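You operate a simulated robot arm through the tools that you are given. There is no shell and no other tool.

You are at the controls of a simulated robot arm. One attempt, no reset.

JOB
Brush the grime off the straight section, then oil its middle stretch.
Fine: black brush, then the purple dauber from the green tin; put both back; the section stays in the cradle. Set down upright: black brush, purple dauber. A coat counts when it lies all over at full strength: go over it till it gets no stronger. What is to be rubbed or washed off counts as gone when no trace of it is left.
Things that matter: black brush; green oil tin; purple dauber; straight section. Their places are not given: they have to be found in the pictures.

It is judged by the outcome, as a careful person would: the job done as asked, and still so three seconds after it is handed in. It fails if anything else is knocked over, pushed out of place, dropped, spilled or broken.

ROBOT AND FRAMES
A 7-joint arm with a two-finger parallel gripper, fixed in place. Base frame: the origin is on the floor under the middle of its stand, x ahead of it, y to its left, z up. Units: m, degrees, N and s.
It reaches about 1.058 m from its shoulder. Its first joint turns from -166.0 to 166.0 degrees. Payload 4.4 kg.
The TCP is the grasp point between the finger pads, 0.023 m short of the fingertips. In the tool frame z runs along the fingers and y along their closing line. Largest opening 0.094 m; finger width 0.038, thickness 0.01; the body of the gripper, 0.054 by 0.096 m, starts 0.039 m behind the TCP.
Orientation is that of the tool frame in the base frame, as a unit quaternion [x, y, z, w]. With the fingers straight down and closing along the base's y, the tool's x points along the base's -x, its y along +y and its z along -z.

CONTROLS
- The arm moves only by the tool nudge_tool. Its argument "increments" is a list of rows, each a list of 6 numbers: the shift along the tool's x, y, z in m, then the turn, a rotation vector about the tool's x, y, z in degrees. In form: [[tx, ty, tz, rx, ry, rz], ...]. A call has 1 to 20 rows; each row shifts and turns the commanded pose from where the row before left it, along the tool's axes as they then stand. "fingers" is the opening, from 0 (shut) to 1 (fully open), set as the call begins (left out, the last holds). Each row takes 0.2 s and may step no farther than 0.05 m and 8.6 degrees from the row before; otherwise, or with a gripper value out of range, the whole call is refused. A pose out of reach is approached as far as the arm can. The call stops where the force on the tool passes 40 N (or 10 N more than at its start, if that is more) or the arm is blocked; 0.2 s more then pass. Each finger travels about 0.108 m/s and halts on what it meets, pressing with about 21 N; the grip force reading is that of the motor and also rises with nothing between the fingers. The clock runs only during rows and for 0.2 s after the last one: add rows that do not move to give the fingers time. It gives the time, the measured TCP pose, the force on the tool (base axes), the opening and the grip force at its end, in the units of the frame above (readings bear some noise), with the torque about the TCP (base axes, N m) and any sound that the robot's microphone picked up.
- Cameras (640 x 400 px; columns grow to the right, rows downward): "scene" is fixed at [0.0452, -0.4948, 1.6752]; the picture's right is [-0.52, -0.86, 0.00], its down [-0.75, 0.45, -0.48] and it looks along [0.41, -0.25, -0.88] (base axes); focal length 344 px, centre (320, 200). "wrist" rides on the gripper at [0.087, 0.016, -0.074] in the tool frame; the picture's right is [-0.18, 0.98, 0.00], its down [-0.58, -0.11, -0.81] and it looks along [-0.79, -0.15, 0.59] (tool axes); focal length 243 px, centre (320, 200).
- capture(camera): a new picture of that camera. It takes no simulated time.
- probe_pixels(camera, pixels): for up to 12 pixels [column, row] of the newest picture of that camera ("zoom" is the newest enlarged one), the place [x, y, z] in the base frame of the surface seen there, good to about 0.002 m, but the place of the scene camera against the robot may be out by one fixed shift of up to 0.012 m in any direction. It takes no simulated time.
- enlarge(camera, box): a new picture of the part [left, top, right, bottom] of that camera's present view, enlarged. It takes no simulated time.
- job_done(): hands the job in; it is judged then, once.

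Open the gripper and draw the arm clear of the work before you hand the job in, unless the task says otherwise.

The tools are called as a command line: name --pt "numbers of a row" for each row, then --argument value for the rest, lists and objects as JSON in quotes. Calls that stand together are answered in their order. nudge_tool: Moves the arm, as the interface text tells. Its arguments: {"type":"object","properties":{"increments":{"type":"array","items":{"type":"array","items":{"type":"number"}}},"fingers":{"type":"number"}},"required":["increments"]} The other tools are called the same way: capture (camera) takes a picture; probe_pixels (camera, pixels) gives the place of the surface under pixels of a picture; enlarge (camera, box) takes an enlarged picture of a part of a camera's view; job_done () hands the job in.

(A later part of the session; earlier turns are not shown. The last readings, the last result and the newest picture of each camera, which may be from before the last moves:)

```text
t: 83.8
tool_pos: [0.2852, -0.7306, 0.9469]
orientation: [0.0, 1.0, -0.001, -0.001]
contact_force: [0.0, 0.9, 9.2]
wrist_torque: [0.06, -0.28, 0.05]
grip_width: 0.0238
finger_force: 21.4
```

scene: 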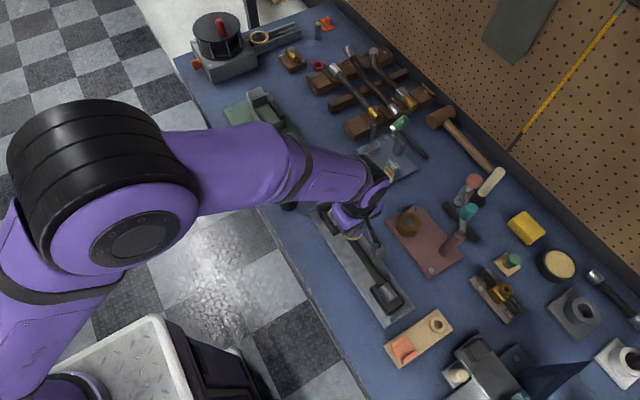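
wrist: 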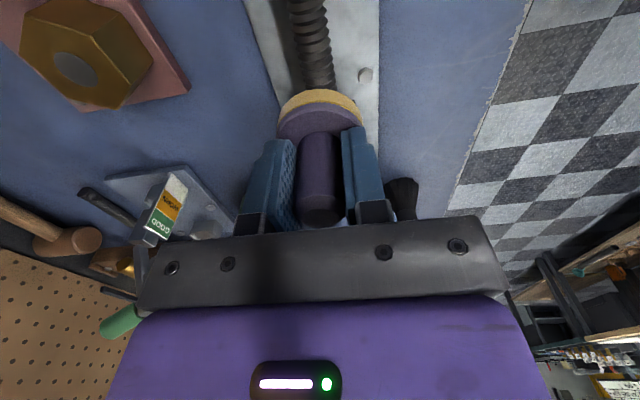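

Contact at 9 N. I draw the pad slowly along the thread toward x≈0.195.

nudge_tool --pt "0.004 0 0 0 0 0" --pt "0.007 0 0 0 0 0" --pt "0.008 0 0 0 0 0" --pt "0.008 0 0 0 0 0" --pt "0.008 0 0 0 0 0" --pt "0.008 0 0 0 0 0" --pt "0.008 0 0 0 0 0" --pt "0.008 0 0 0 0 0" --pt "0.008 0 0 0 0 0" --pt "0.008 0 0 0 0 0" --pt "0.008 0 0 0 0 0" --pt "0.005 0 0 0 0 0" --pt "0.002 0 0 0 0 0" --pt "0 0 0 0 0 0"

capture --camera "wrist"

capture --camera "scene"

```text
t: 86.8
tool_pos: [0.195, -0.7313, 0.947]
orientation: [0.001, 1.0, 0.0, -0.002]
contact_force: [3.6, 0.0, 12.4]
wrist_torque: [-0.01, 0.14, -0.02]
grip_width: 0.0236
finger_force: 20.5
```

```text
taken
```

wrist: 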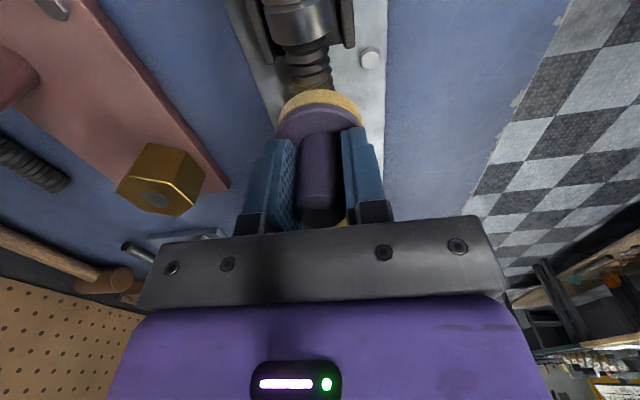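

```text
taken
```

scene: 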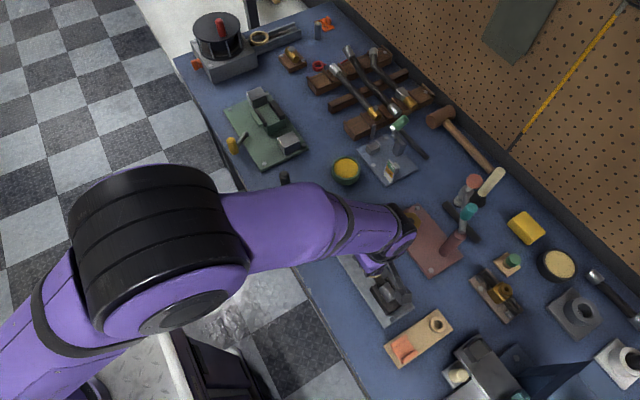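

The oil is showing on the thread ahead of the pad. I stroke back to x≈0.285 and return, keeping the same pressure.

enlarge --camera "wrist" --box '[220, 0, 420, 150]'

nudge_tool --pt "-0.004 0 0 0 0 0" --pt "-0.008 0 0 0 0 0" --pt "-0.0096 0 0 0 0 0" --pt "-0.0096 0 0 0 0 0" --pt "-0.0096 0 0 0 0 0" --pt "-0.0096 0 0 0 0 0" --pt "-0.0096 0 0 0 0 0" --pt "-0.0096 0 0 0 0 0" --pt "-0.0096 0 0 0 0 0" --pt "-0.0064 0 0 0 0 0" --pt "-0.004 0 0 0 0 0" --pt "0 0 0 0 0 0"

enlarge --camera "wrist" --box '[220, 0, 420, 150]'

```text
2.67 times, centred on (320, 75) of wrist
```

zoom: 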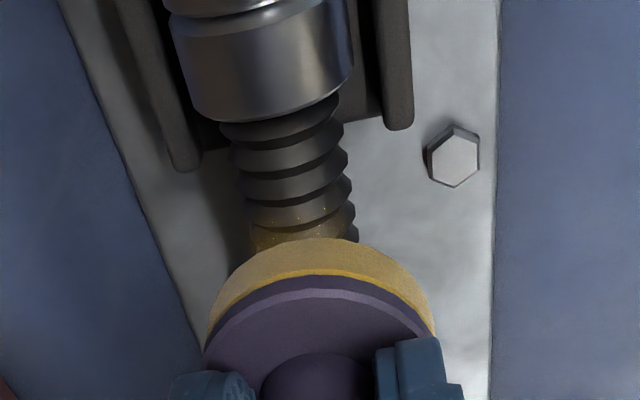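

```text
t: 89.4
tool_pos: [0.2851, -0.7304, 0.9464]
orientation: [0.0, 1.0, -0.001, -0.001]
contact_force: [-2.7, 0.2, 8.1]
wrist_torque: [0.01, 0.3, 0.01]
grip_width: 0.0236
finger_force: 20.6
```

```text
2.67 times, centred on (320, 75) of wrist
```

zoom: 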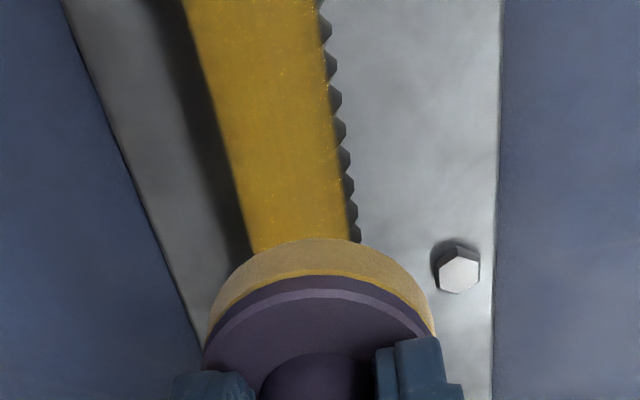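

A solid yellow coat is forming on the thread's top. I make another round trip with slight side offsets to strengthen it all over.

nudge_tool --pt "0 0.003 0 0 0 0" --pt "0.006 0 0 0 0 0" --pt "0.011 0 0 0 0 0" --pt "0.011 0 0 0 0 0" --pt "0.011 0 0 0 0 0" --pt "0.011 0 0 0 0 0" --pt "0.011 0 0 0 0 0" --pt "0.011 0 0 0 0 0" --pt "0.011 0 0 0 0 0" --pt "0.007 0 0 0 0 0" --pt "0 -0.006 0 0 0 0" --pt "-0.007 0 0 0 0 0" --pt "-0.011 0 0 0 0 0" --pt "-0.011 0 0 0 0 0" --pt "-0.011 0 0 0 0 0" --pt "-0.011 0 0 0 0 0" --pt "-0.011 0 0 0 0 0" --pt "-0.011 0 0 0 0 0" --pt "-0.011 0 0 0 0 0" --pt "-0.006 0 0 0 0 0"

enlarge --camera "wrist" --box '[220, 0, 420, 150]'

```text
t: 93.6
tool_pos: [0.2855, -0.7337, 0.9461]
orientation: [0.001, 1.0, -0.001, 0.0]
contact_force: [-0.4, 0.1, 3.4]
wrist_torque: [-0.01, 0.12, 0.0]
grip_width: 0.0234
finger_force: 21.2
```

```text
2.67 times, centred on (320, 75) of wrist
```

zoom: 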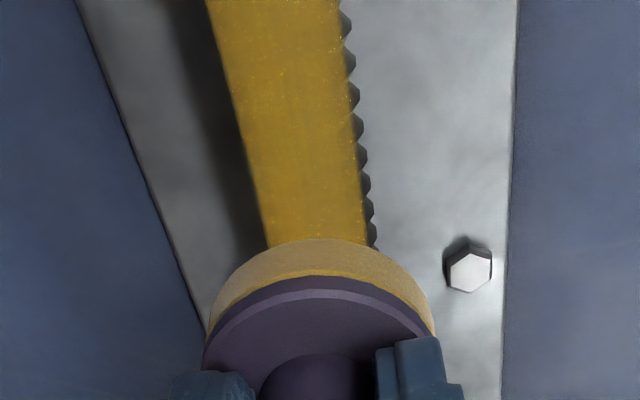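

The coat looks even. I lift and move off in +x to inspect the full stretch.

nudge_tool --pt "0 0.003 -0.003 0 0 0" --pt "0 0 -0.006 0 0 0" --pt "0 0 -0.01 0 0 0" --pt "0 0 -0.01 0 0 0" --pt "0 0 -0.01 0 0 0" --pt "-0.006 0 -0.01 0 0 0" --pt "-0.012 0 -0.006 0 0 0" --pt "-0.015 0 0 0 0 0" --pt "-0.015 0 0 0 0 0" --pt "-0.015 0 0 0 0 0" --pt "-0.015 0 0 0 0 0" --pt "-0.015 0 0 0 0 0" --pt "-0.012 0 0 0 0 0" --pt "-0.006 0 0 0 0 0" --pt "0 0 0 0 0 0"

capture --camera "scene"

enlarge --camera "scene" --box '[335, 205, 400, 300]'

capture --camera "wrist"

```text
t: 96.8
tool_pos: [0.3958, -0.7309, 1.0015]
orientation: [0.0, 1.0, -0.001, 0.0]
contact_force: [-0.2, 0.3, 0.0]
wrist_torque: [0.01, 0.01, -0.01]
grip_width: 0.0235
finger_force: 21.2
```

```text
taken
```

scene: 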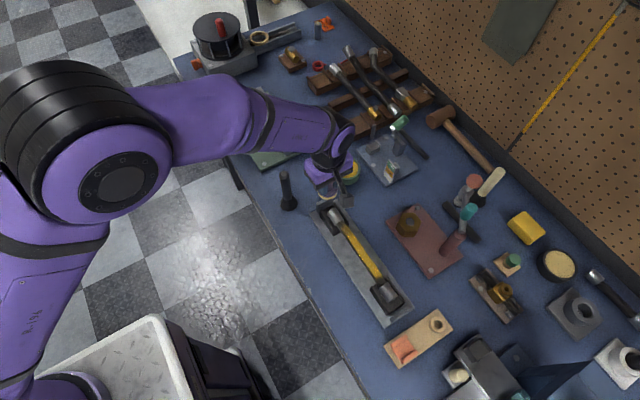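

```text
4.21 times, centred on (368, 252) of scene
```

zoom: 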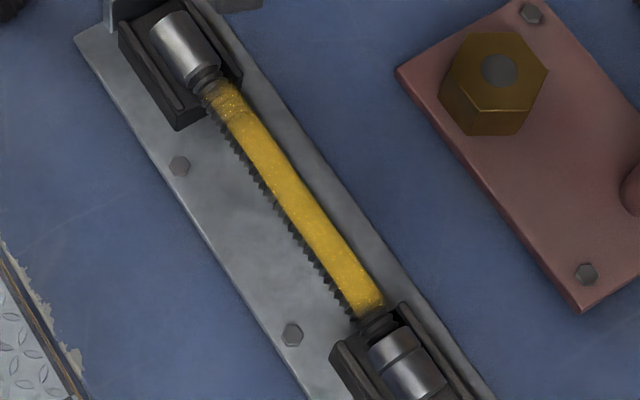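

```text
taken
```

wrist: 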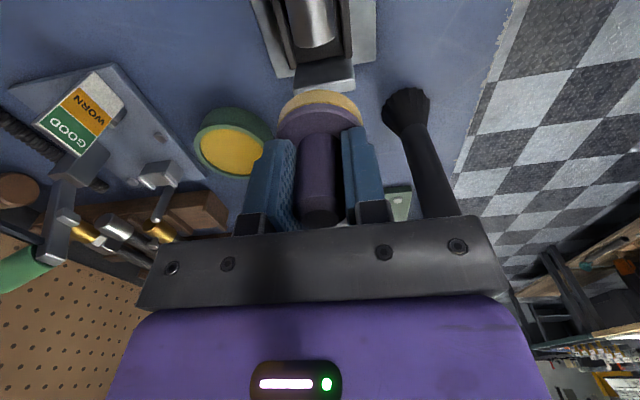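

The coat spans most of the thread; both ends look weaker. I enlarge the ends to judge strength.

enlarge --camera "scene" --box '[345, 218, 375, 245]'

enlarge --camera "scene" --box '[362, 250, 398, 290]'

```text
14.81 times, centred on (360, 232) of scene
```

zoom: 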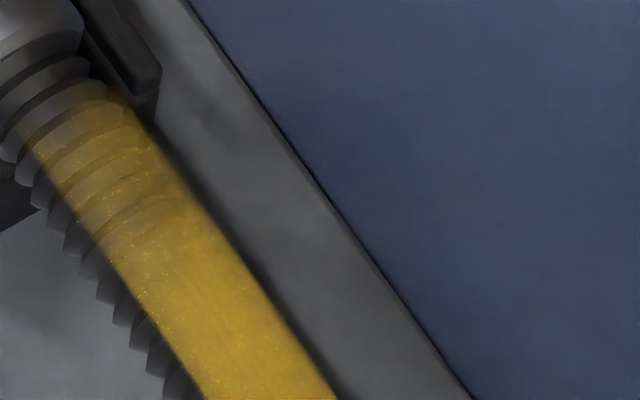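

```text
10.00 times, centred on (380, 270) of scene
```

zoom: 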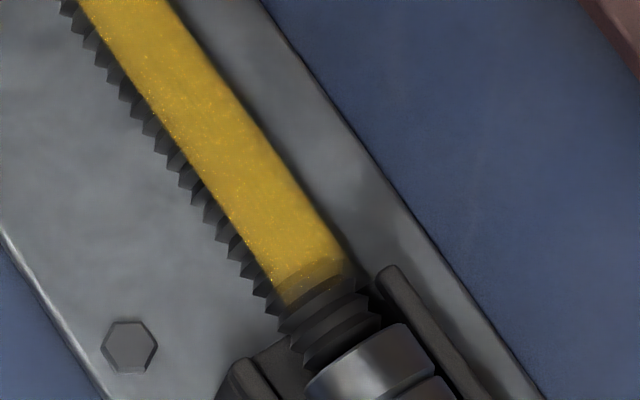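

I probe where the coat is weak or ends at both ends.

probe_pixels --camera "zoom" --pixels '[[325, 265], [310, 285], [290, 235], [340, 300]]'

enlarge --camera "scene" --box '[345, 218, 375, 245]'

probe_pixels --camera "zoom" --pixels '[[85, 105], [110, 160], [140, 210], [170, 240], [230, 330], [60, 70], [40, 20]]'

```text
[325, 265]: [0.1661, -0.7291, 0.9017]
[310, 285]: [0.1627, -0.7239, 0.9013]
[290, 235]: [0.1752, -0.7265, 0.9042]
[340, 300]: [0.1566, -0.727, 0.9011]
```

```text
14.81 times, centred on (360, 232) of scene
```

zoom: 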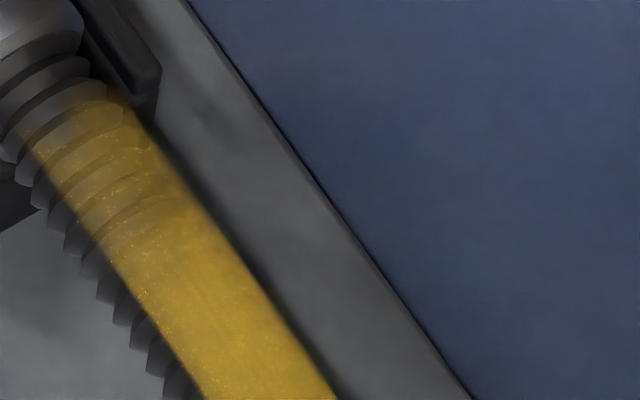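

```text
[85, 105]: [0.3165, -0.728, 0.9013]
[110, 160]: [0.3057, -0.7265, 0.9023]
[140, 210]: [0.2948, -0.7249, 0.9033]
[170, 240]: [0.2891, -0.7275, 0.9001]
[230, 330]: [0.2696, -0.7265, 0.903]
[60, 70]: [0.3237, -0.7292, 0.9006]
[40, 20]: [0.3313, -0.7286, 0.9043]
```

The coat is full from about x=0.17 to 0.297, weaker from 0.297 to 0.32. I return to work the upper end and go over everything again, a bit further at both ends.

nudge_tool --pt "0.006 0 0 0 0 0" --pt "0.012 0 0 0 0 0" --pt "0.015 0 0 0 0 0" --pt "0.015 0 0 0 0 0" --pt "0.015 0 0 0 0 0" --pt "0.015 0 0 0 0 0" --pt "0.012 0 0 0 0 0" --pt "0.008 0 0 0 0 0" --pt "0.002 0 0.006 0 0 0" --pt "0 0 0.01 0 0 0" --pt "0 0 0.012 0 0 0" --pt "0 0 0.012 0 0 0" --pt "0 0 0.008 0 0 0" --pt "0 0 0.005 0 0 0" --pt "0 0 0.002 0 0 0" --pt "0 0 0 0 0 0"

enlarge --camera "wrist" --box '[220, 0, 420, 150]'

```text
t: 100.2
tool_pos: [0.2974, -0.7309, 0.9472]
orientation: [0.0, 1.0, -0.001, -0.001]
contact_force: [0.4, 1.2, 4.3]
wrist_torque: [0.0, 0.1, 0.01]
grip_width: 0.0238
finger_force: 21.4
```

```text
2.67 times, centred on (320, 75) of wrist
```

zoom: 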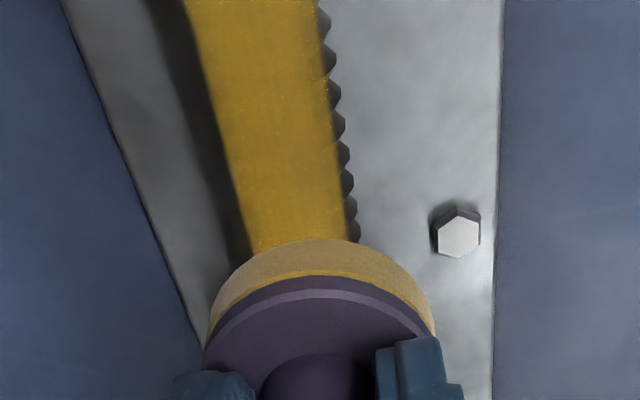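

Light contact (4 N) at x≈0.297. I add a touch of pressure and rub the upper end with short strokes.

nudge_tool --pt "0 0 0.0006 0 0 0" --pt "0.008 0 0 0 0 0" --pt "0.01 0 0 0 0 0" --pt "0.01 0 0 0 0 0" --pt "-0.01 0 0 0 0 0" --pt "-0.01 0 0 0 0 0" --pt "-0.008 0 0 0 0 0" --pt "0 0.003 0 0 0 0" --pt "0.008 0 0 0 0 0" --pt "0.01 0 0 0 0 0" --pt "0.01 0 0 0 0 0" --pt "-0.01 0 0 0 0 0" --pt "-0.01 0 0 0 0 0" --pt "-0.008 0 0 0 0 0" --pt "0 -0.006 0 0 0 0" --pt "0.008 0 0 0 0 0" --pt "0.01 0 0 0 0 0" --pt "0.01 0 0 0 0 0" --pt "0 0.003 0 0 0 0" --pt "0 0 0 0 0 0"

```text
t: 104.4
tool_pos: [0.2686, -0.7308, 0.9463]
orientation: [0.001, 1.0, -0.001, -0.001]
contact_force: [0.5, -1.2, 3.3]
wrist_torque: [-0.03, -0.08, -0.06]
grip_width: 0.0237
finger_force: 21.1
```

Now a full stroke down to x≈0.187 and part way back, with slightly firmer pressure.

nudge_tool --pt "0.006 0 0.0005 0 0 0" --pt "0.0105 0 0 0 0 0" --pt "0.0105 0 0 0 0 0" --pt "0.0105 0 0 0 0 0" --pt "0.0105 0 0 0 0 0" --pt "0.0105 0 0 0 0 0" --pt "0.0105 0 0 0 0 0" --pt "0.0085 0 0 0 0 0" --pt "0.004 0 0 0 0 0" --pt "-0.01 0 0 0 0 0" --pt "-0.01 0 0 0 0 0" --pt "0 0.003 0 0 0 0" --pt "0.01 0 0 0 0 0" --pt "0.01 0 0 0 0 0" --pt "0 -0.006 0 0 0 0" --pt "-0.01 0 0 0 0 0" --pt "-0.01 0 0 0 0 0" --pt "0 0.003 0 0 0 0" --pt "0.01 0 0 0 0 0" --pt "0.01 0 0 0 0 0"

enlarge --camera "wrist" --box '[220, 0, 420, 150]'

```text
t: 108.6
tool_pos: [0.1879, -0.7292, 0.9442]
orientation: [0.0, 1.0, 0.0, -0.001]
contact_force: [2.3, 0.7, 16.6]
wrist_torque: [0.02, -0.52, 0.01]
grip_width: 0.0237
finger_force: 20.7
```

```text
2.67 times, centred on (320, 75) of wrist
```

zoom: 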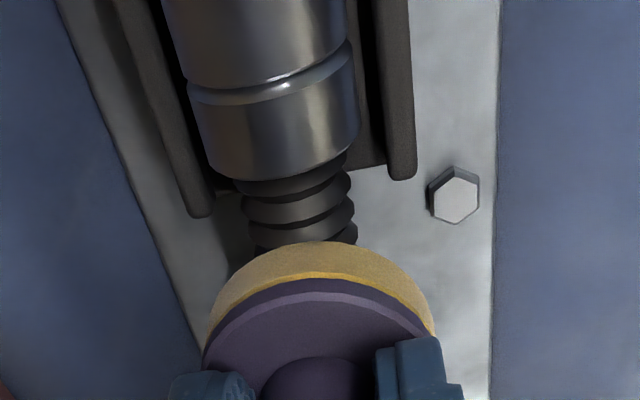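

I make the return stroke along the whole stretch up to x≈0.297, then lift off and move away to inspect.

nudge_tool --pt "-0.006 0 -0.0005 0 0 0" --pt "-0.0115 0 0 0 0 0" --pt "-0.0115 0 0 0 0 0" --pt "-0.0115 0 0 0 0 0" --pt "-0.0115 0 0 0 0 0" --pt "-0.0115 0 0 0 0 0" --pt "-0.0115 0 0 0 0 0" --pt "-0.0115 0 0 0 0 0" --pt "-0.0115 0 0 0 0 0" --pt "-0.0085 0 0 0 0 0" --pt "-0.003 0 0 0 0 0" --pt "0 0 0 0 0 0" --pt "0 0 -0.003 0 0 0" --pt "0 0 -0.007 0 0 0" --pt "0 0 -0.012 0 0 0" --pt "0 0 -0.012 0 0 0" --pt "0 0 -0.012 0 0 0" --pt "0 0 -0.008 0 0 0" --pt "0 0 0 0 0 0"

nudge_tool --pt "-0.006 0 0 0 0 0" --pt "-0.012 0 0 0 0 0" --pt "-0.015 0 0 0 0 0" --pt "-0.015 0 0 0 0 0" --pt "-0.015 0 0 0 0 0" --pt "-0.015 0 0 0 0 0" --pt "-0.015 0 0 0 0 0" --pt "-0.012 0 0 0 0 0" --pt "-0.006 0 0 0 0 0" --pt "0 0 0 0 0 0"

enlarge --camera "scene" --box '[345, 218, 375, 245]'

enlarge --camera "scene" --box '[335, 205, 400, 300]'

```text
t: 112.6
tool_pos: [0.2954, -0.7307, 0.9993]
orientation: [0.0, 1.0, -0.001, -0.001]
contact_force: [0.1, -0.6, -0.4]
wrist_torque: [0.03, -0.02, 0.01]
grip_width: 0.0237
finger_force: 21.4
```

```text
t: 114.8
tool_pos: [0.408, -0.7304, 0.9976]
orientation: [0.001, 1.0, 0.0, -0.001]
contact_force: [0.2, -0.3, -0.8]
wrist_torque: [-0.03, 0.0, -0.02]
grip_width: 0.0238
finger_force: 21.0
```

```text
14.81 times, centred on (360, 232) of scene
```

zoom: 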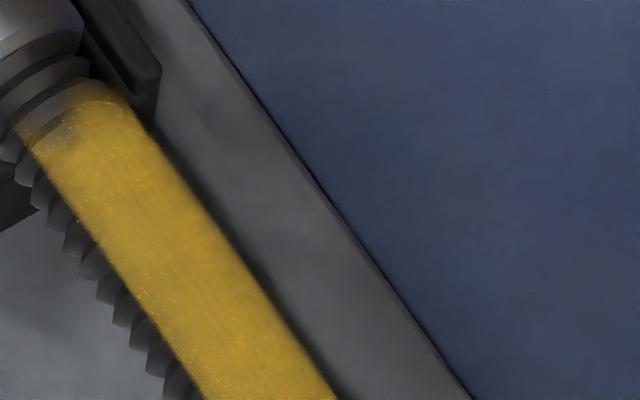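

```text
4.21 times, centred on (368, 252) of scene
```

zoom: 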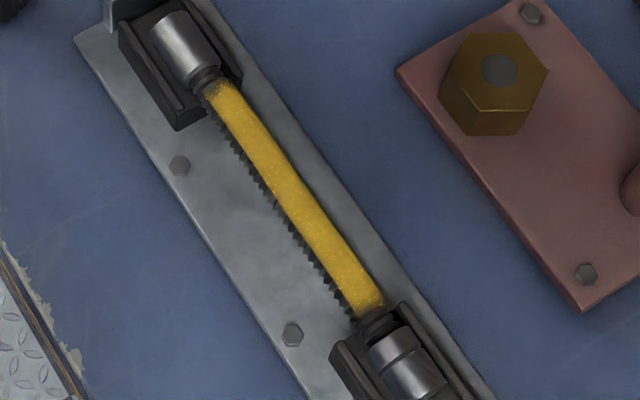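

Much better; only a small weak patch is left at the upper end's +y corner (zoom (60,135)). I check the lower end too.

enlarge --camera "scene" --box '[370, 260, 394, 285]'

enlarge --camera "scene" --box '[345, 216, 361, 234]'

probe_pixels --camera "zoom" --pixels '[[150, 150], [200, 170], [250, 200], [120, 130], [300, 150]]'

```text
16.00 times, centred on (382, 272) of scene
```

zoom: 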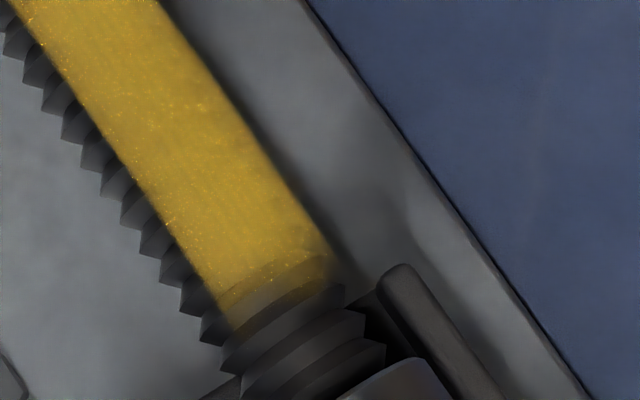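

```text
16.00 times, centred on (353, 225) of scene
```

zoom: 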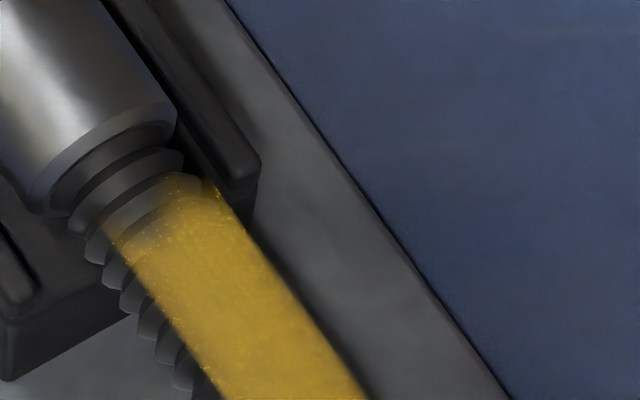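

```text
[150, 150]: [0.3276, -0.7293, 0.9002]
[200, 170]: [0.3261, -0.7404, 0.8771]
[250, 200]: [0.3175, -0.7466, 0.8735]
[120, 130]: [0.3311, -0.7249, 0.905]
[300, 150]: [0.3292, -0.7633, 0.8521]
```

The lower end is full to its edge. I go back for the upper end with the pad centre a little further (x≈0.302) and toward +y.

nudge_tool --pt "0.006 0 0 0 0 0" --pt "0.012 0 0 0 0 0" --pt "0.015 0 0 0 0 0" --pt "0.015 0 0 0 0 0" --pt "0.015 0 0 0 0 0" --pt "0.015 0 0 0 0 0" --pt "0.015 0 0 0 0 0" --pt "0.01 0 0 0 0 0" --pt "0.003 0.003 0.006 0 0 0" --pt "0 0 0.01 0 0 0" --pt "0 0 0.012 0 0 0" --pt "0 0 0.012 0 0 0" --pt "0 0 0.007 0 0 0" --pt "0 0 0.005 0 0 0" --pt "0 0 0.002 0 0 0" --pt "0 0 0 0 0 0"

```text
t: 118.2
tool_pos: [0.3027, -0.7283, 0.9462]
orientation: [0.0, 1.0, -0.001, 0.0]
contact_force: [-0.5, 0.2, 1.9]
wrist_torque: [-0.02, -0.06, -0.02]
grip_width: 0.0235
finger_force: 21.5
```

Just touching (2 N) at x≈0.303. I press slightly and rub this end in short strokes across the +y and -y corners.

nudge_tool --pt "0 0 0.0008 0 0 0" --pt "0.006 0 0 0 0 0" --pt "0.008 0 0 0 0 0" --pt "-0.008 0 0 0 0 0" --pt "-0.006 0 0 0 0 0" --pt "0 0.003 0 0 0 0" --pt "0.006 0 0 0 0 0" --pt "0.008 0 0 0 0 0" --pt "-0.008 0 0 0 0 0" --pt "-0.006 0 0 0 0 0" --pt "0 -0.006 0 0 0 0" --pt "0.006 0 0 0 0 0" --pt "0.008 0 0 0 0 0" --pt "-0.008 0 0 0 0 0" --pt "-0.006 0 0 0 0 0" --pt "0 -0.003 0 0 0 0" --pt "0.006 0 0 0 0 0" --pt "0.008 0 0 0 0 0" --pt "-0.008 0 0 0 0 0" --pt "-0.006 0.002 0 0 0 0"

```text
t: 122.4
tool_pos: [0.3001, -0.7315, 0.9453]
orientation: [0.002, 1.0, -0.002, -0.001]
contact_force: [-4.9, -2.0, 15.5]
wrist_torque: [-0.03, -0.2, -0.06]
grip_width: 0.0238
finger_force: 20.9
```

Force is a steady 15 N. I ease half a millimetre and run a full stroke to x≈0.184 and back, with small y offsets, to even it all out.

nudge_tool --pt "0.006 0.004 -0.0005 0 0 0" --pt "0.013 0 0 0 0 0" --pt "0.013 0 0 0 0 0" --pt "0.013 0 0 0 0 0" --pt "0.013 0 0 0 0 0" --pt "0.013 0 0 0 0 0" --pt "0.013 0 0 0 0 0" --pt "0.013 0 0 0 0 0" --pt "0.013 0 0 0 0 0" --pt "0.008 0 0 0 0 0" --pt "-0.008 -0.003 0 0 0 0" --pt "0.008 0 0 0 0 0" --pt "-0.008 -0.003 0 0 0 0" --pt "0.008 0 0 0 0 0" --pt "-0.008 0 0 0 0 0" --pt "0 0 0 0 0 0"

nudge_tool --pt "-0.009 0 0 0 0 0" --pt "-0.013 0 0 0 0 0" --pt "-0.013 0 0 0 0 0" --pt "-0.013 0 0 0 0 0" --pt "-0.013 0 0 0 0 0" --pt "-0.013 0 0 0 0 0" --pt "-0.013 0 0 0 0 0" --pt "-0.013 0 0 0 0 0" --pt "-0.009 0.002 0 0 0 0" --pt "0 0 -0.003 0 0 0" --pt "0 0 -0.007 0 0 0" --pt "0 0 -0.012 0 0 0" --pt "0 0 -0.012 0 0 0" --pt "0 0 -0.012 0 0 0" --pt "0 0 -0.008 0 0 0" --pt "0 0 0 0 0 0"

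```text
t: 125.8
tool_pos: [0.1908, -0.7331, 0.946]
orientation: [0.001, 1.0, -0.001, -0.002]
contact_force: [-1.5, -0.2, 5.1]
wrist_torque: [0.0, -0.11, -0.02]
grip_width: 0.0236
finger_force: 21.2
```

```text
t: 129.2
tool_pos: [0.3009, -0.7309, 0.9996]
orientation: [0.0, 1.0, -0.001, 0.0]
contact_force: [-0.3, 0.3, -0.3]
wrist_torque: [-0.03, 0.0, 0.0]
grip_width: 0.0236
finger_force: 20.7
```

I move off in +x again and inspect both ends.

nudge_tool --pt "-0.006 0 -0.005 0 0 0" --pt "-0.012 0 -0.01 0 0 0" --pt "-0.015 0 -0.01 0 0 0" --pt "-0.015 0 -0.01 0 0 0" --pt "-0.015 0 -0.01 0 0 0" --pt "-0.015 0 -0.005 0 0 0" --pt "-0.015 0 0 0 0 0" --pt "-0.012 0 0 0 0 0" --pt "-0.006 0 0 0 0 0" --pt "0 0 0 0 0 0"

enlarge --camera "scene" --box '[345, 216, 375, 245]'

enlarge --camera "scene" --box '[366, 250, 396, 285]'

```text
t: 131.4
tool_pos: [0.4106, -0.7313, 1.0493]
orientation: [0.0, 1.0, 0.0, -0.002]
contact_force: [0.6, -0.2, -1.1]
wrist_torque: [0.02, -0.01, -0.03]
grip_width: 0.0234
finger_force: 21.2
```

```text
13.79 times, centred on (360, 230) of scene
```

zoom: 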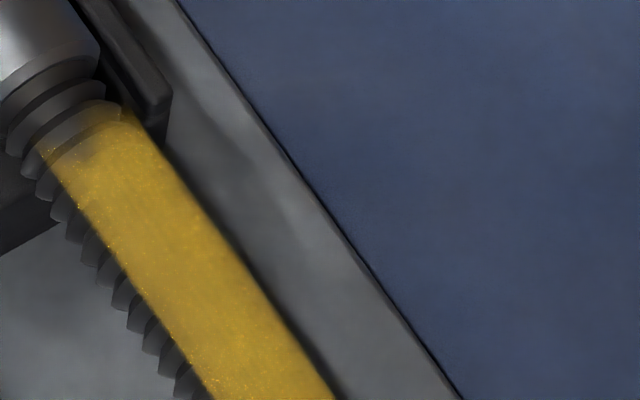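

```text
11.43 times, centred on (381, 268) of scene
```

zoom: 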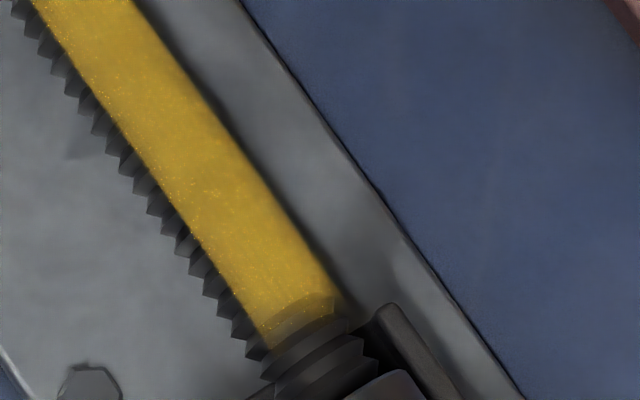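

The boundaries no longer move, suggesting the stretch's limits are reached. I zoom on the very ends to compare their strength.

enlarge --camera "scene" --box '[345, 218, 359, 232]'

enlarge --camera "scene" --box '[379, 268, 393, 282]'

```text
16.00 times, centred on (352, 225) of scene
```

zoom: 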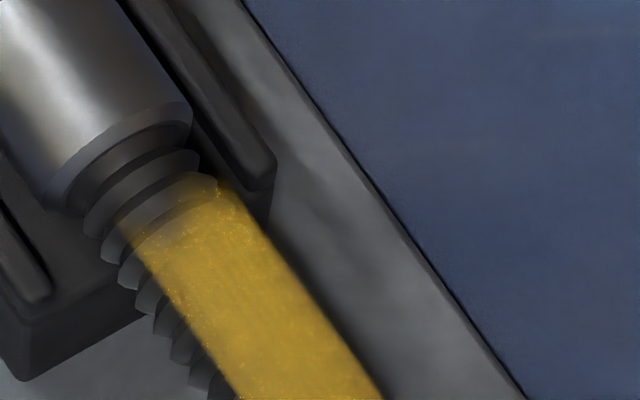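

```text
16.00 times, centred on (386, 275) of scene
```

zoom: 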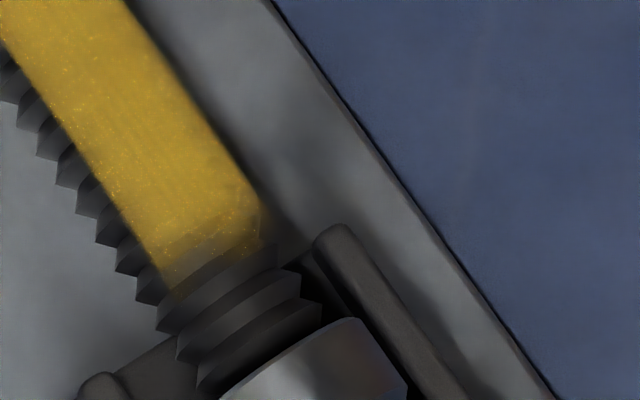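

To judge strength without guessing, I take a close wrist view: I move to the +y side at about (0.25,-0.63,1.06).

nudge_tool --pt "0.0063 0.004 0 0 0 0" --pt "0.011 0.0069 0 0 0 0" --pt "0.0157 0.0099 0 0 0 0" --pt "0.0157 0.0099 0 0 0 0" --pt "0.0157 0.0099 0 0 0 0" --pt "0.0157 0.0099 0 0 0 0" --pt "0.0157 0.0099 0 0 0 0" --pt "0.0157 0.0099 0 0 0 0" --pt "0.0157 0.0099 0 0 0 0" --pt "0.0157 0.0099 0 0 0 0" --pt "0.011 0.0069 0 0 0 0" --pt "0.0063 0.004 0 0 0 0" --pt "0 0 0 0 0 0"

capture --camera "wrist"

```text
t: 134.2
tool_pos: [0.251, -0.6299, 1.0493]
orientation: [0.0, 1.0, -0.001, -0.001]
contact_force: [1.0, 0.6, -0.5]
wrist_torque: [0.01, 0.01, -0.03]
grip_width: 0.0238
finger_force: 21.0
```

```text
taken
```

wrist: 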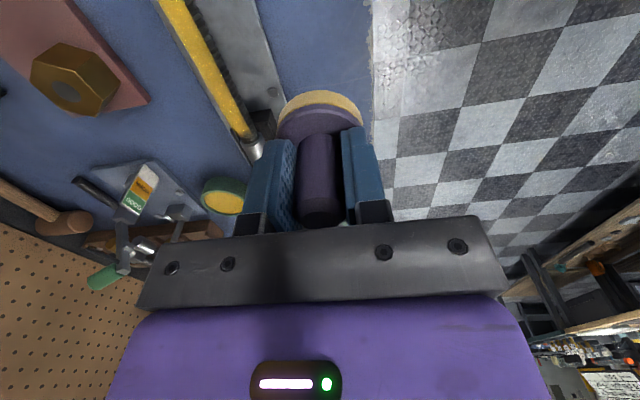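

The coated strip's upper end is at about (240,130) in the wrist view. I enlarge it.

enlarge --camera "wrist" --box '[190, 70, 280, 160]'

enlarge --camera "wrist" --box '[150, 0, 260, 80]'

```text
4.44 times, centred on (235, 115) of wrist
```

zoom: 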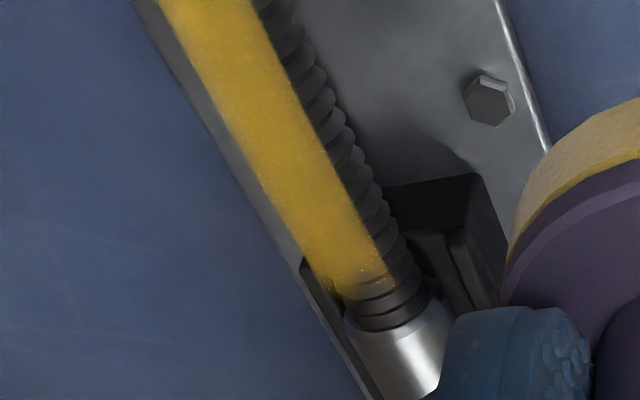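

```text
5.00 times, centred on (205, 40) of wrist
```

zoom: 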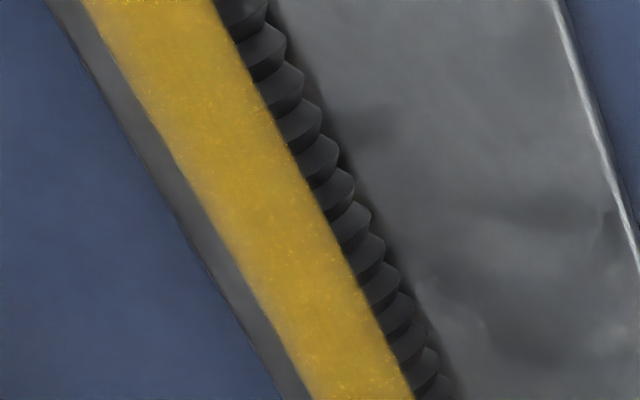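

It looks full almost to the end; only the very last edge fades. I zoom in more there.

enlarge --camera "wrist" --box '[220, 110, 260, 150]'

probe_pixels --camera "zoom" --pixels '[[320, 180], [330, 210], [300, 230], [345, 240], [300, 150]]'

```text
10.00 times, centred on (240, 130) of wrist
```

zoom: 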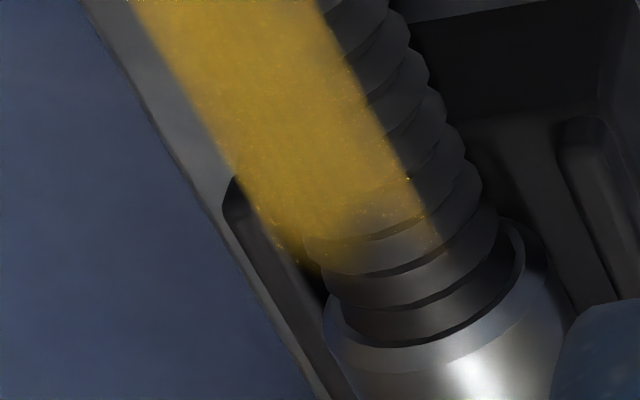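

```text
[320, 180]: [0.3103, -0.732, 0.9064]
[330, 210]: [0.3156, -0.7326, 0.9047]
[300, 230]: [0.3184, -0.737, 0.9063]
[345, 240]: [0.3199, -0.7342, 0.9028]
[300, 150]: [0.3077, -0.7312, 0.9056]
```

The last ~5 mm (x 0.315–0.32) is still faint. Before redoing it, I look at the lower end the same way by moving 0.13 m in -x.

nudge_tool --pt "0.006 0 0 0 0 0" --pt "0.012 0 0 0 0 0" --pt "0.016 0 0 0 0 0" --pt "0.016 0 0 0 0 0" --pt "0.016 0 0 0 0 0" --pt "0.016 0 0 0 0 0" --pt "0.016 0 0 0 0 0" --pt "0.016 0 0 0 0 0" --pt "0.012 0 0 0 0 0" --pt "0.006 0 0 0 0 0" --pt "0 0 0 0 0 0"

enlarge --camera "wrist" --box '[150, 0, 290, 100]'

```text
t: 136.6
tool_pos: [0.1194, -0.6315, 1.0489]
orientation: [0.0, 1.0, 0.001, -0.001]
contact_force: [0.5, -0.3, 0.0]
wrist_torque: [0.0, -0.02, -0.01]
grip_width: 0.0234
finger_force: 20.8
```

```text
4.00 times, centred on (220, 50) of wrist
```

zoom: 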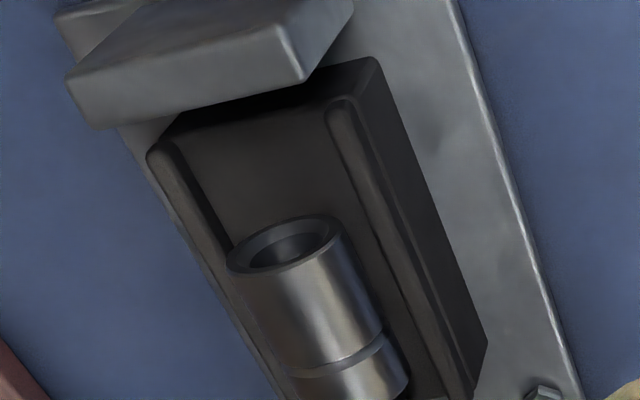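

The lower journal is in view; the coat's lower end should be just below it. I enlarge that region.

enlarge --camera "wrist" --box '[200, 70, 290, 150]'

capture --camera "wrist"

```text
5.00 times, centred on (245, 110) of wrist
```

zoom: 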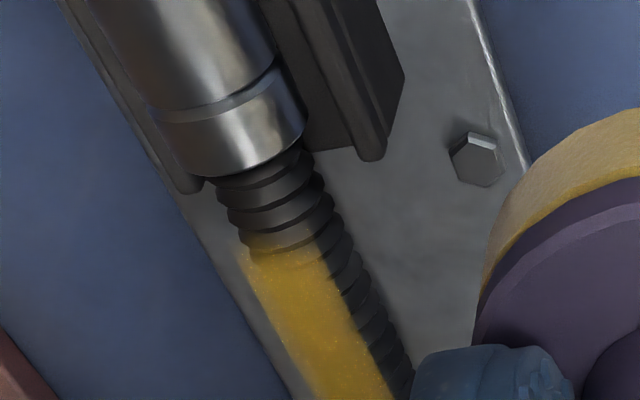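

```text
taken
```

wrist: 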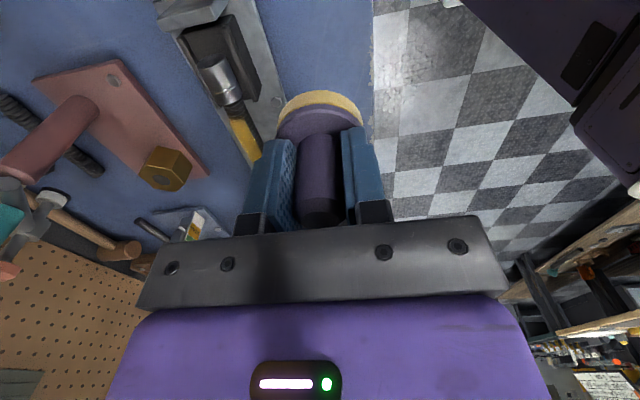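

Lower end shows a similar short fade. I probe the coat edge and journal shoulder there.

enlarge --camera "wrist" --box '[225, 100, 265, 140]'

probe_pixels --camera "zoom" --pixels '[[250, 200], [270, 230], [300, 260], [320, 320], [220, 100], [200, 60]]'

```text
10.00 times, centred on (245, 120) of wrist
```

zoom: 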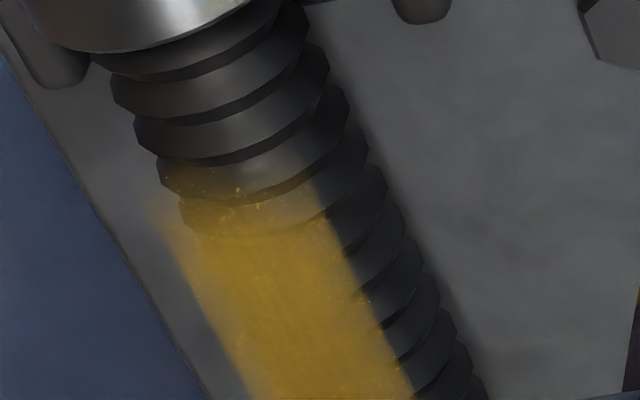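

```text
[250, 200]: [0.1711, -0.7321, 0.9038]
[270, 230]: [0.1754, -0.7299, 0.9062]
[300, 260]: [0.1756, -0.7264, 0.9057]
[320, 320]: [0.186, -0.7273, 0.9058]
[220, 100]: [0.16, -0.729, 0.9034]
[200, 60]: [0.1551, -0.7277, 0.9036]
```

Coat limits look fixed at about x=0.172 and 0.318, symmetric about the section's middle. I'll rub both end zones once more: first the lower end at x≈0.179.

nudge_tool --pt "-0.004 -0.007 0 0 0 0" --pt "-0.008 -0.013 0 0 0 0" --pt "-0.01 -0.017 0.005 0 0 0" --pt "-0.01 -0.017 0.01 0 0 0" --pt "-0.01 -0.017 0.01 0 0 0" --pt "-0.01 -0.016 0.01 0 0 0" --pt "-0.006 -0.009 0.01 0 0 0" --pt "-0.002 -0.003 0.01 0 0 0" --pt "0 0 0.012 0 0 0" --pt "0 0 0.012 0 0 0" --pt "0 0 0.012 0 0 0" --pt "0 0 0.007 0 0 0" --pt "0 0 0.004 0 0 0" --pt "0 0 0.002 0 0 0" --pt "0 0 0 0 0 0"

```text
t: 139.8
tool_pos: [0.1782, -0.7296, 0.9454]
orientation: [0.0, 1.0, -0.002, -0.001]
contact_force: [0.2, 0.2, 5.5]
wrist_torque: [-0.01, -0.19, 0.03]
grip_width: 0.0235
finger_force: 21.2
```

Contact 5.5 N at x≈0.178. I rub this end with short strokes and y offsets.

nudge_tool --pt "0 0 0.0005 0 0 0" --pt "-0.007 0 0 0 0 0" --pt "-0.007 0 0 0 0 0" --pt "0.007 0 0 0 0 0" --pt "0.007 0.003 0 0 0 0" --pt "-0.007 0 0 0 0 0" --pt "-0.007 0 0 0 0 0" --pt "0.007 0 0 0 0 0" --pt "0.007 -0.006 0 0 0 0" --pt "-0.007 0 0 0 0 0" --pt "-0.007 0 0 0 0 0" --pt "0.007 0 0 0 0 0" --pt "0.007 0.003 0 0 0 0" --pt "-0.01 0 0 0 0 0" --pt "-0.012 0 0 0 0 0" --pt "-0.012 0 0 0 0 0" --pt "-0.012 0 0 0 0 0" --pt "0 0 0 0 0 0"

nudge_tool --pt "-0.012 0 0 0 0 0" --pt "-0.012 0 0 0 0 0" --pt "-0.012 0 0 0 0 0" --pt "-0.012 0 0 0 0 0" --pt "-0.012 0 0 0 0 0" --pt "-0.012 0 0 0 0 0" --pt "-0.008 0 0 0 0 0" --pt "-0.004 0 0 0 0 0" --pt "0 0 0 0 0 0"

```text
t: 143.6
tool_pos: [0.2258, -0.7291, 0.946]
orientation: [0.0, 1.0, -0.002, -0.001]
contact_force: [-2.7, 0.9, 16.5]
wrist_torque: [0.01, 0.48, 0.01]
grip_width: 0.0236
finger_force: 21.2
```

```text
t: 145.6
tool_pos: [0.3091, -0.7296, 0.945]
orientation: [0.0, 1.0, 0.0, 0.0]
contact_force: [-4.8, 1.0, 19.2]
wrist_torque: [-0.01, -0.28, 0.0]
grip_width: 0.0237
finger_force: 21.0
```

At x≈0.309 with 19 N; I ease slightly and rub this upper end.

nudge_tool --pt "0 0 -0.0004 0 0 0" --pt "0.007 0 0 0 0 0" --pt "0.007 0 0 0 0 0" --pt "-0.007 0 0 0 0 0" --pt "-0.007 0.003 0 0 0 0" --pt "0.007 0 0 0 0 0" --pt "0.007 0 0 0 0 0" --pt "-0.007 0 0 0 0 0" --pt "-0.007 -0.006 0 0 0 0" --pt "0.007 0 0 0 0 0" --pt "0.007 0 0 0 0 0" --pt "-0.007 0 0 0 0 0" --pt "-0.007 0.003 0 0 0 0" --pt "0.007 0 0 0 0 0" --pt "0.007 0 0 0 0 0" --pt "-0.007 0 0 0 0 0" --pt "-0.007 0 0 0 0 0" --pt "0 0 0 0 0 0"

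nudge_tool --pt "0 0 -0.003 0 0 0" --pt "0 0 -0.007 0 0 0" --pt "0 0 -0.012 0 0 0" --pt "0 0 -0.014 0 0 0" --pt "0 0 -0.014 0 0 0" --pt "0 0 -0.014 0 0 0" --pt "0 0 -0.014 0 0 0" --pt "0.005 0.008 -0.014 0 0 0" --pt "0.008 0.014 -0.008 0 0 0" --pt "0.008 0.016 -0.004 0 0 0" --pt "0.008 0.016 0 0 0 0" --pt "0.008 0.016 0 0 0 0" --pt "0.008 0.016 0 0 0 0" --pt "0.008 0.01 0 0 0 0" --pt "0.004 0.004 0 0 0 0" --pt "0 0 0 0 0 0"

enlarge --camera "wrist" --box '[190, 70, 280, 160]'

enlarge --camera "scene" --box '[335, 205, 400, 300]'

```text
t: 149.4
tool_pos: [0.3096, -0.7293, 0.9447]
orientation: [0.001, 1.0, -0.002, -0.001]
contact_force: [-2.7, -0.8, 8.9]
wrist_torque: [0.02, -0.12, -0.01]
grip_width: 0.0232
finger_force: 21.0
```

```text
t: 152.8
tool_pos: [0.2521, -0.6286, 1.0493]
orientation: [0.0, 1.0, -0.001, -0.001]
contact_force: [-0.2, 0.3, -0.6]
wrist_torque: [0.01, -0.01, 0.05]
grip_width: 0.0235
finger_force: 20.9
```

```text
4.44 times, centred on (235, 115) of wrist
```

zoom: 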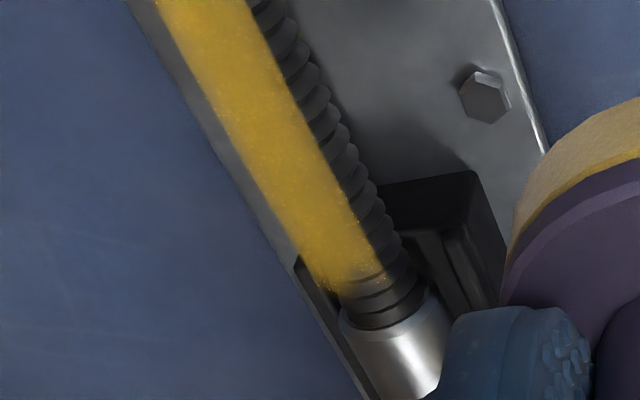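

```text
4.21 times, centred on (368, 252) of scene
```

zoom: 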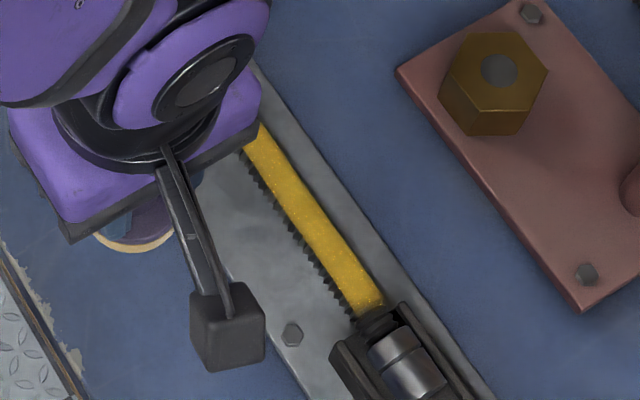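

The end position is unchanged, so that is the coat's limit. I zoom at the edge once more and compare with the earlier picture.

enlarge --camera "wrist" --box '[220, 110, 260, 150]'

capture --camera "scene"

```text
10.00 times, centred on (240, 130) of wrist
```

zoom: 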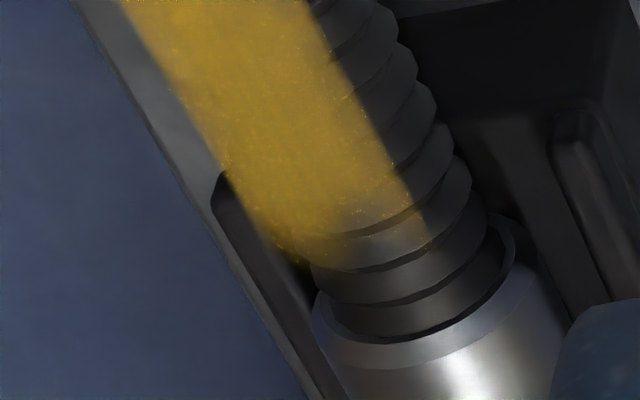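

```text
taken
```

scene: 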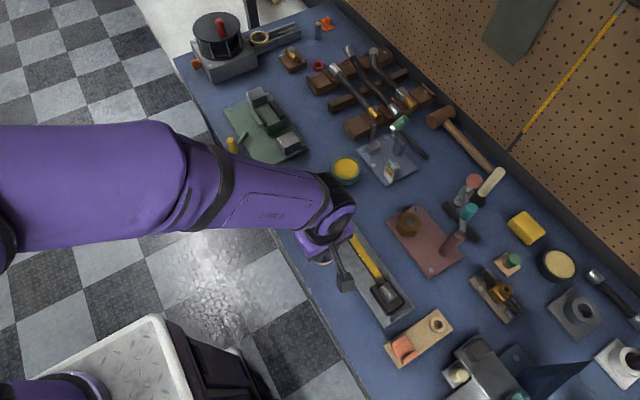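

Now I check the coat's far (-y) edge: I move high to about (0.117,-0.83,1.15) and look from that side.

nudge_tool --pt "0 0 -0.006 0 0 0" --pt "0 0 -0.012 0 0 0" --pt "0 0 -0.016 0 0 0" --pt "0 0 -0.016 0 0 0" --pt "0 0 -0.016 0 0 0" --pt "0 0 -0.016 0 0 0" --pt "0.006 -0.008 -0.012 0 0 0" --pt "0.01 -0.015 -0.006 0 0 0" --pt "0.0135 -0.02 0 0 0 0" --pt "0.0135 -0.02 0 0 0 0" --pt "0.0135 -0.02 0 0 0 0" --pt "0.0135 -0.02 0 0 0 0" --pt "0.0135 -0.02 0 0 0 0" --pt "0.0135 -0.02 0 0 0 0" --pt "0.0135 -0.02 0 0 0 0" --pt "0.0135 -0.02 0 0 0 0" --pt "0.01 -0.01 0 0 0 0" --pt "0.005 -0.005 0 0 0 0" --pt "0 0 0 0 0 0"

capture --camera "wrist"

```text
t: 156.8
tool_pos: [0.1134, -0.8279, 1.1483]
orientation: [0.0, 1.0, -0.001, -0.001]
contact_force: [0.8, 0.2, 0.2]
wrist_torque: [0.0, 0.02, 0.02]
grip_width: 0.0235
finger_force: 20.8
```

```text
taken
```

wrist: 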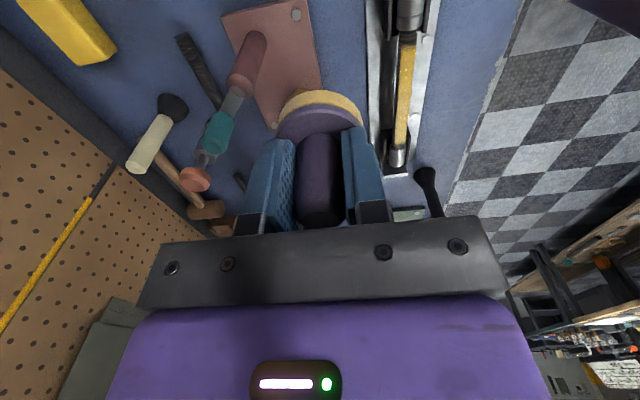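

The section is at (405,90) in the view. I enlarge it to judge its -y edge.

enlarge --camera "wrist" --box '[360, 20, 460, 160]'

enlarge --camera "wrist" --box '[385, 30, 425, 90]'

enlarge --camera "wrist" --box '[380, 85, 420, 160]'

```text
2.86 times, centred on (410, 90) of wrist
```

zoom: 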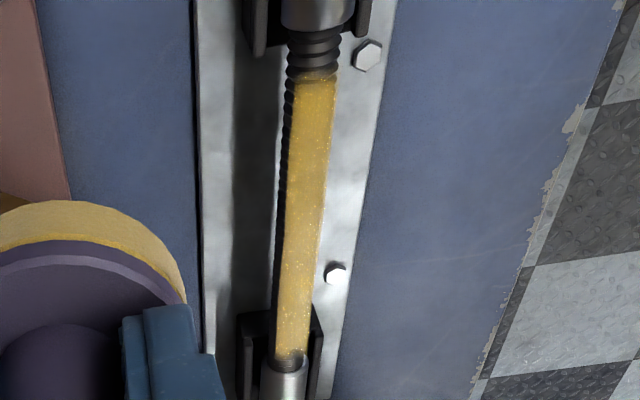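

```text
6.67 times, centred on (405, 60) of wrist
```

zoom: 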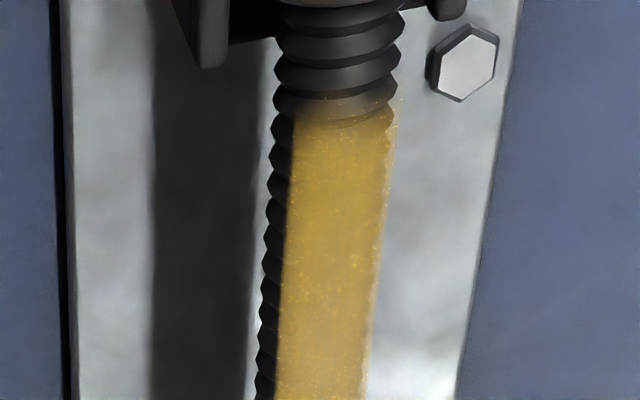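

```text
5.33 times, centred on (400, 122) of wrist
```

zoom: 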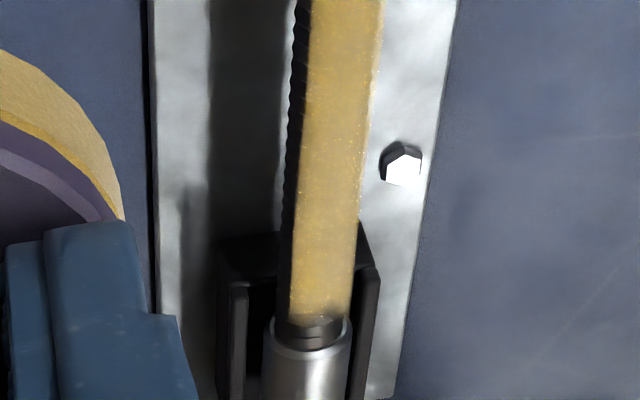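

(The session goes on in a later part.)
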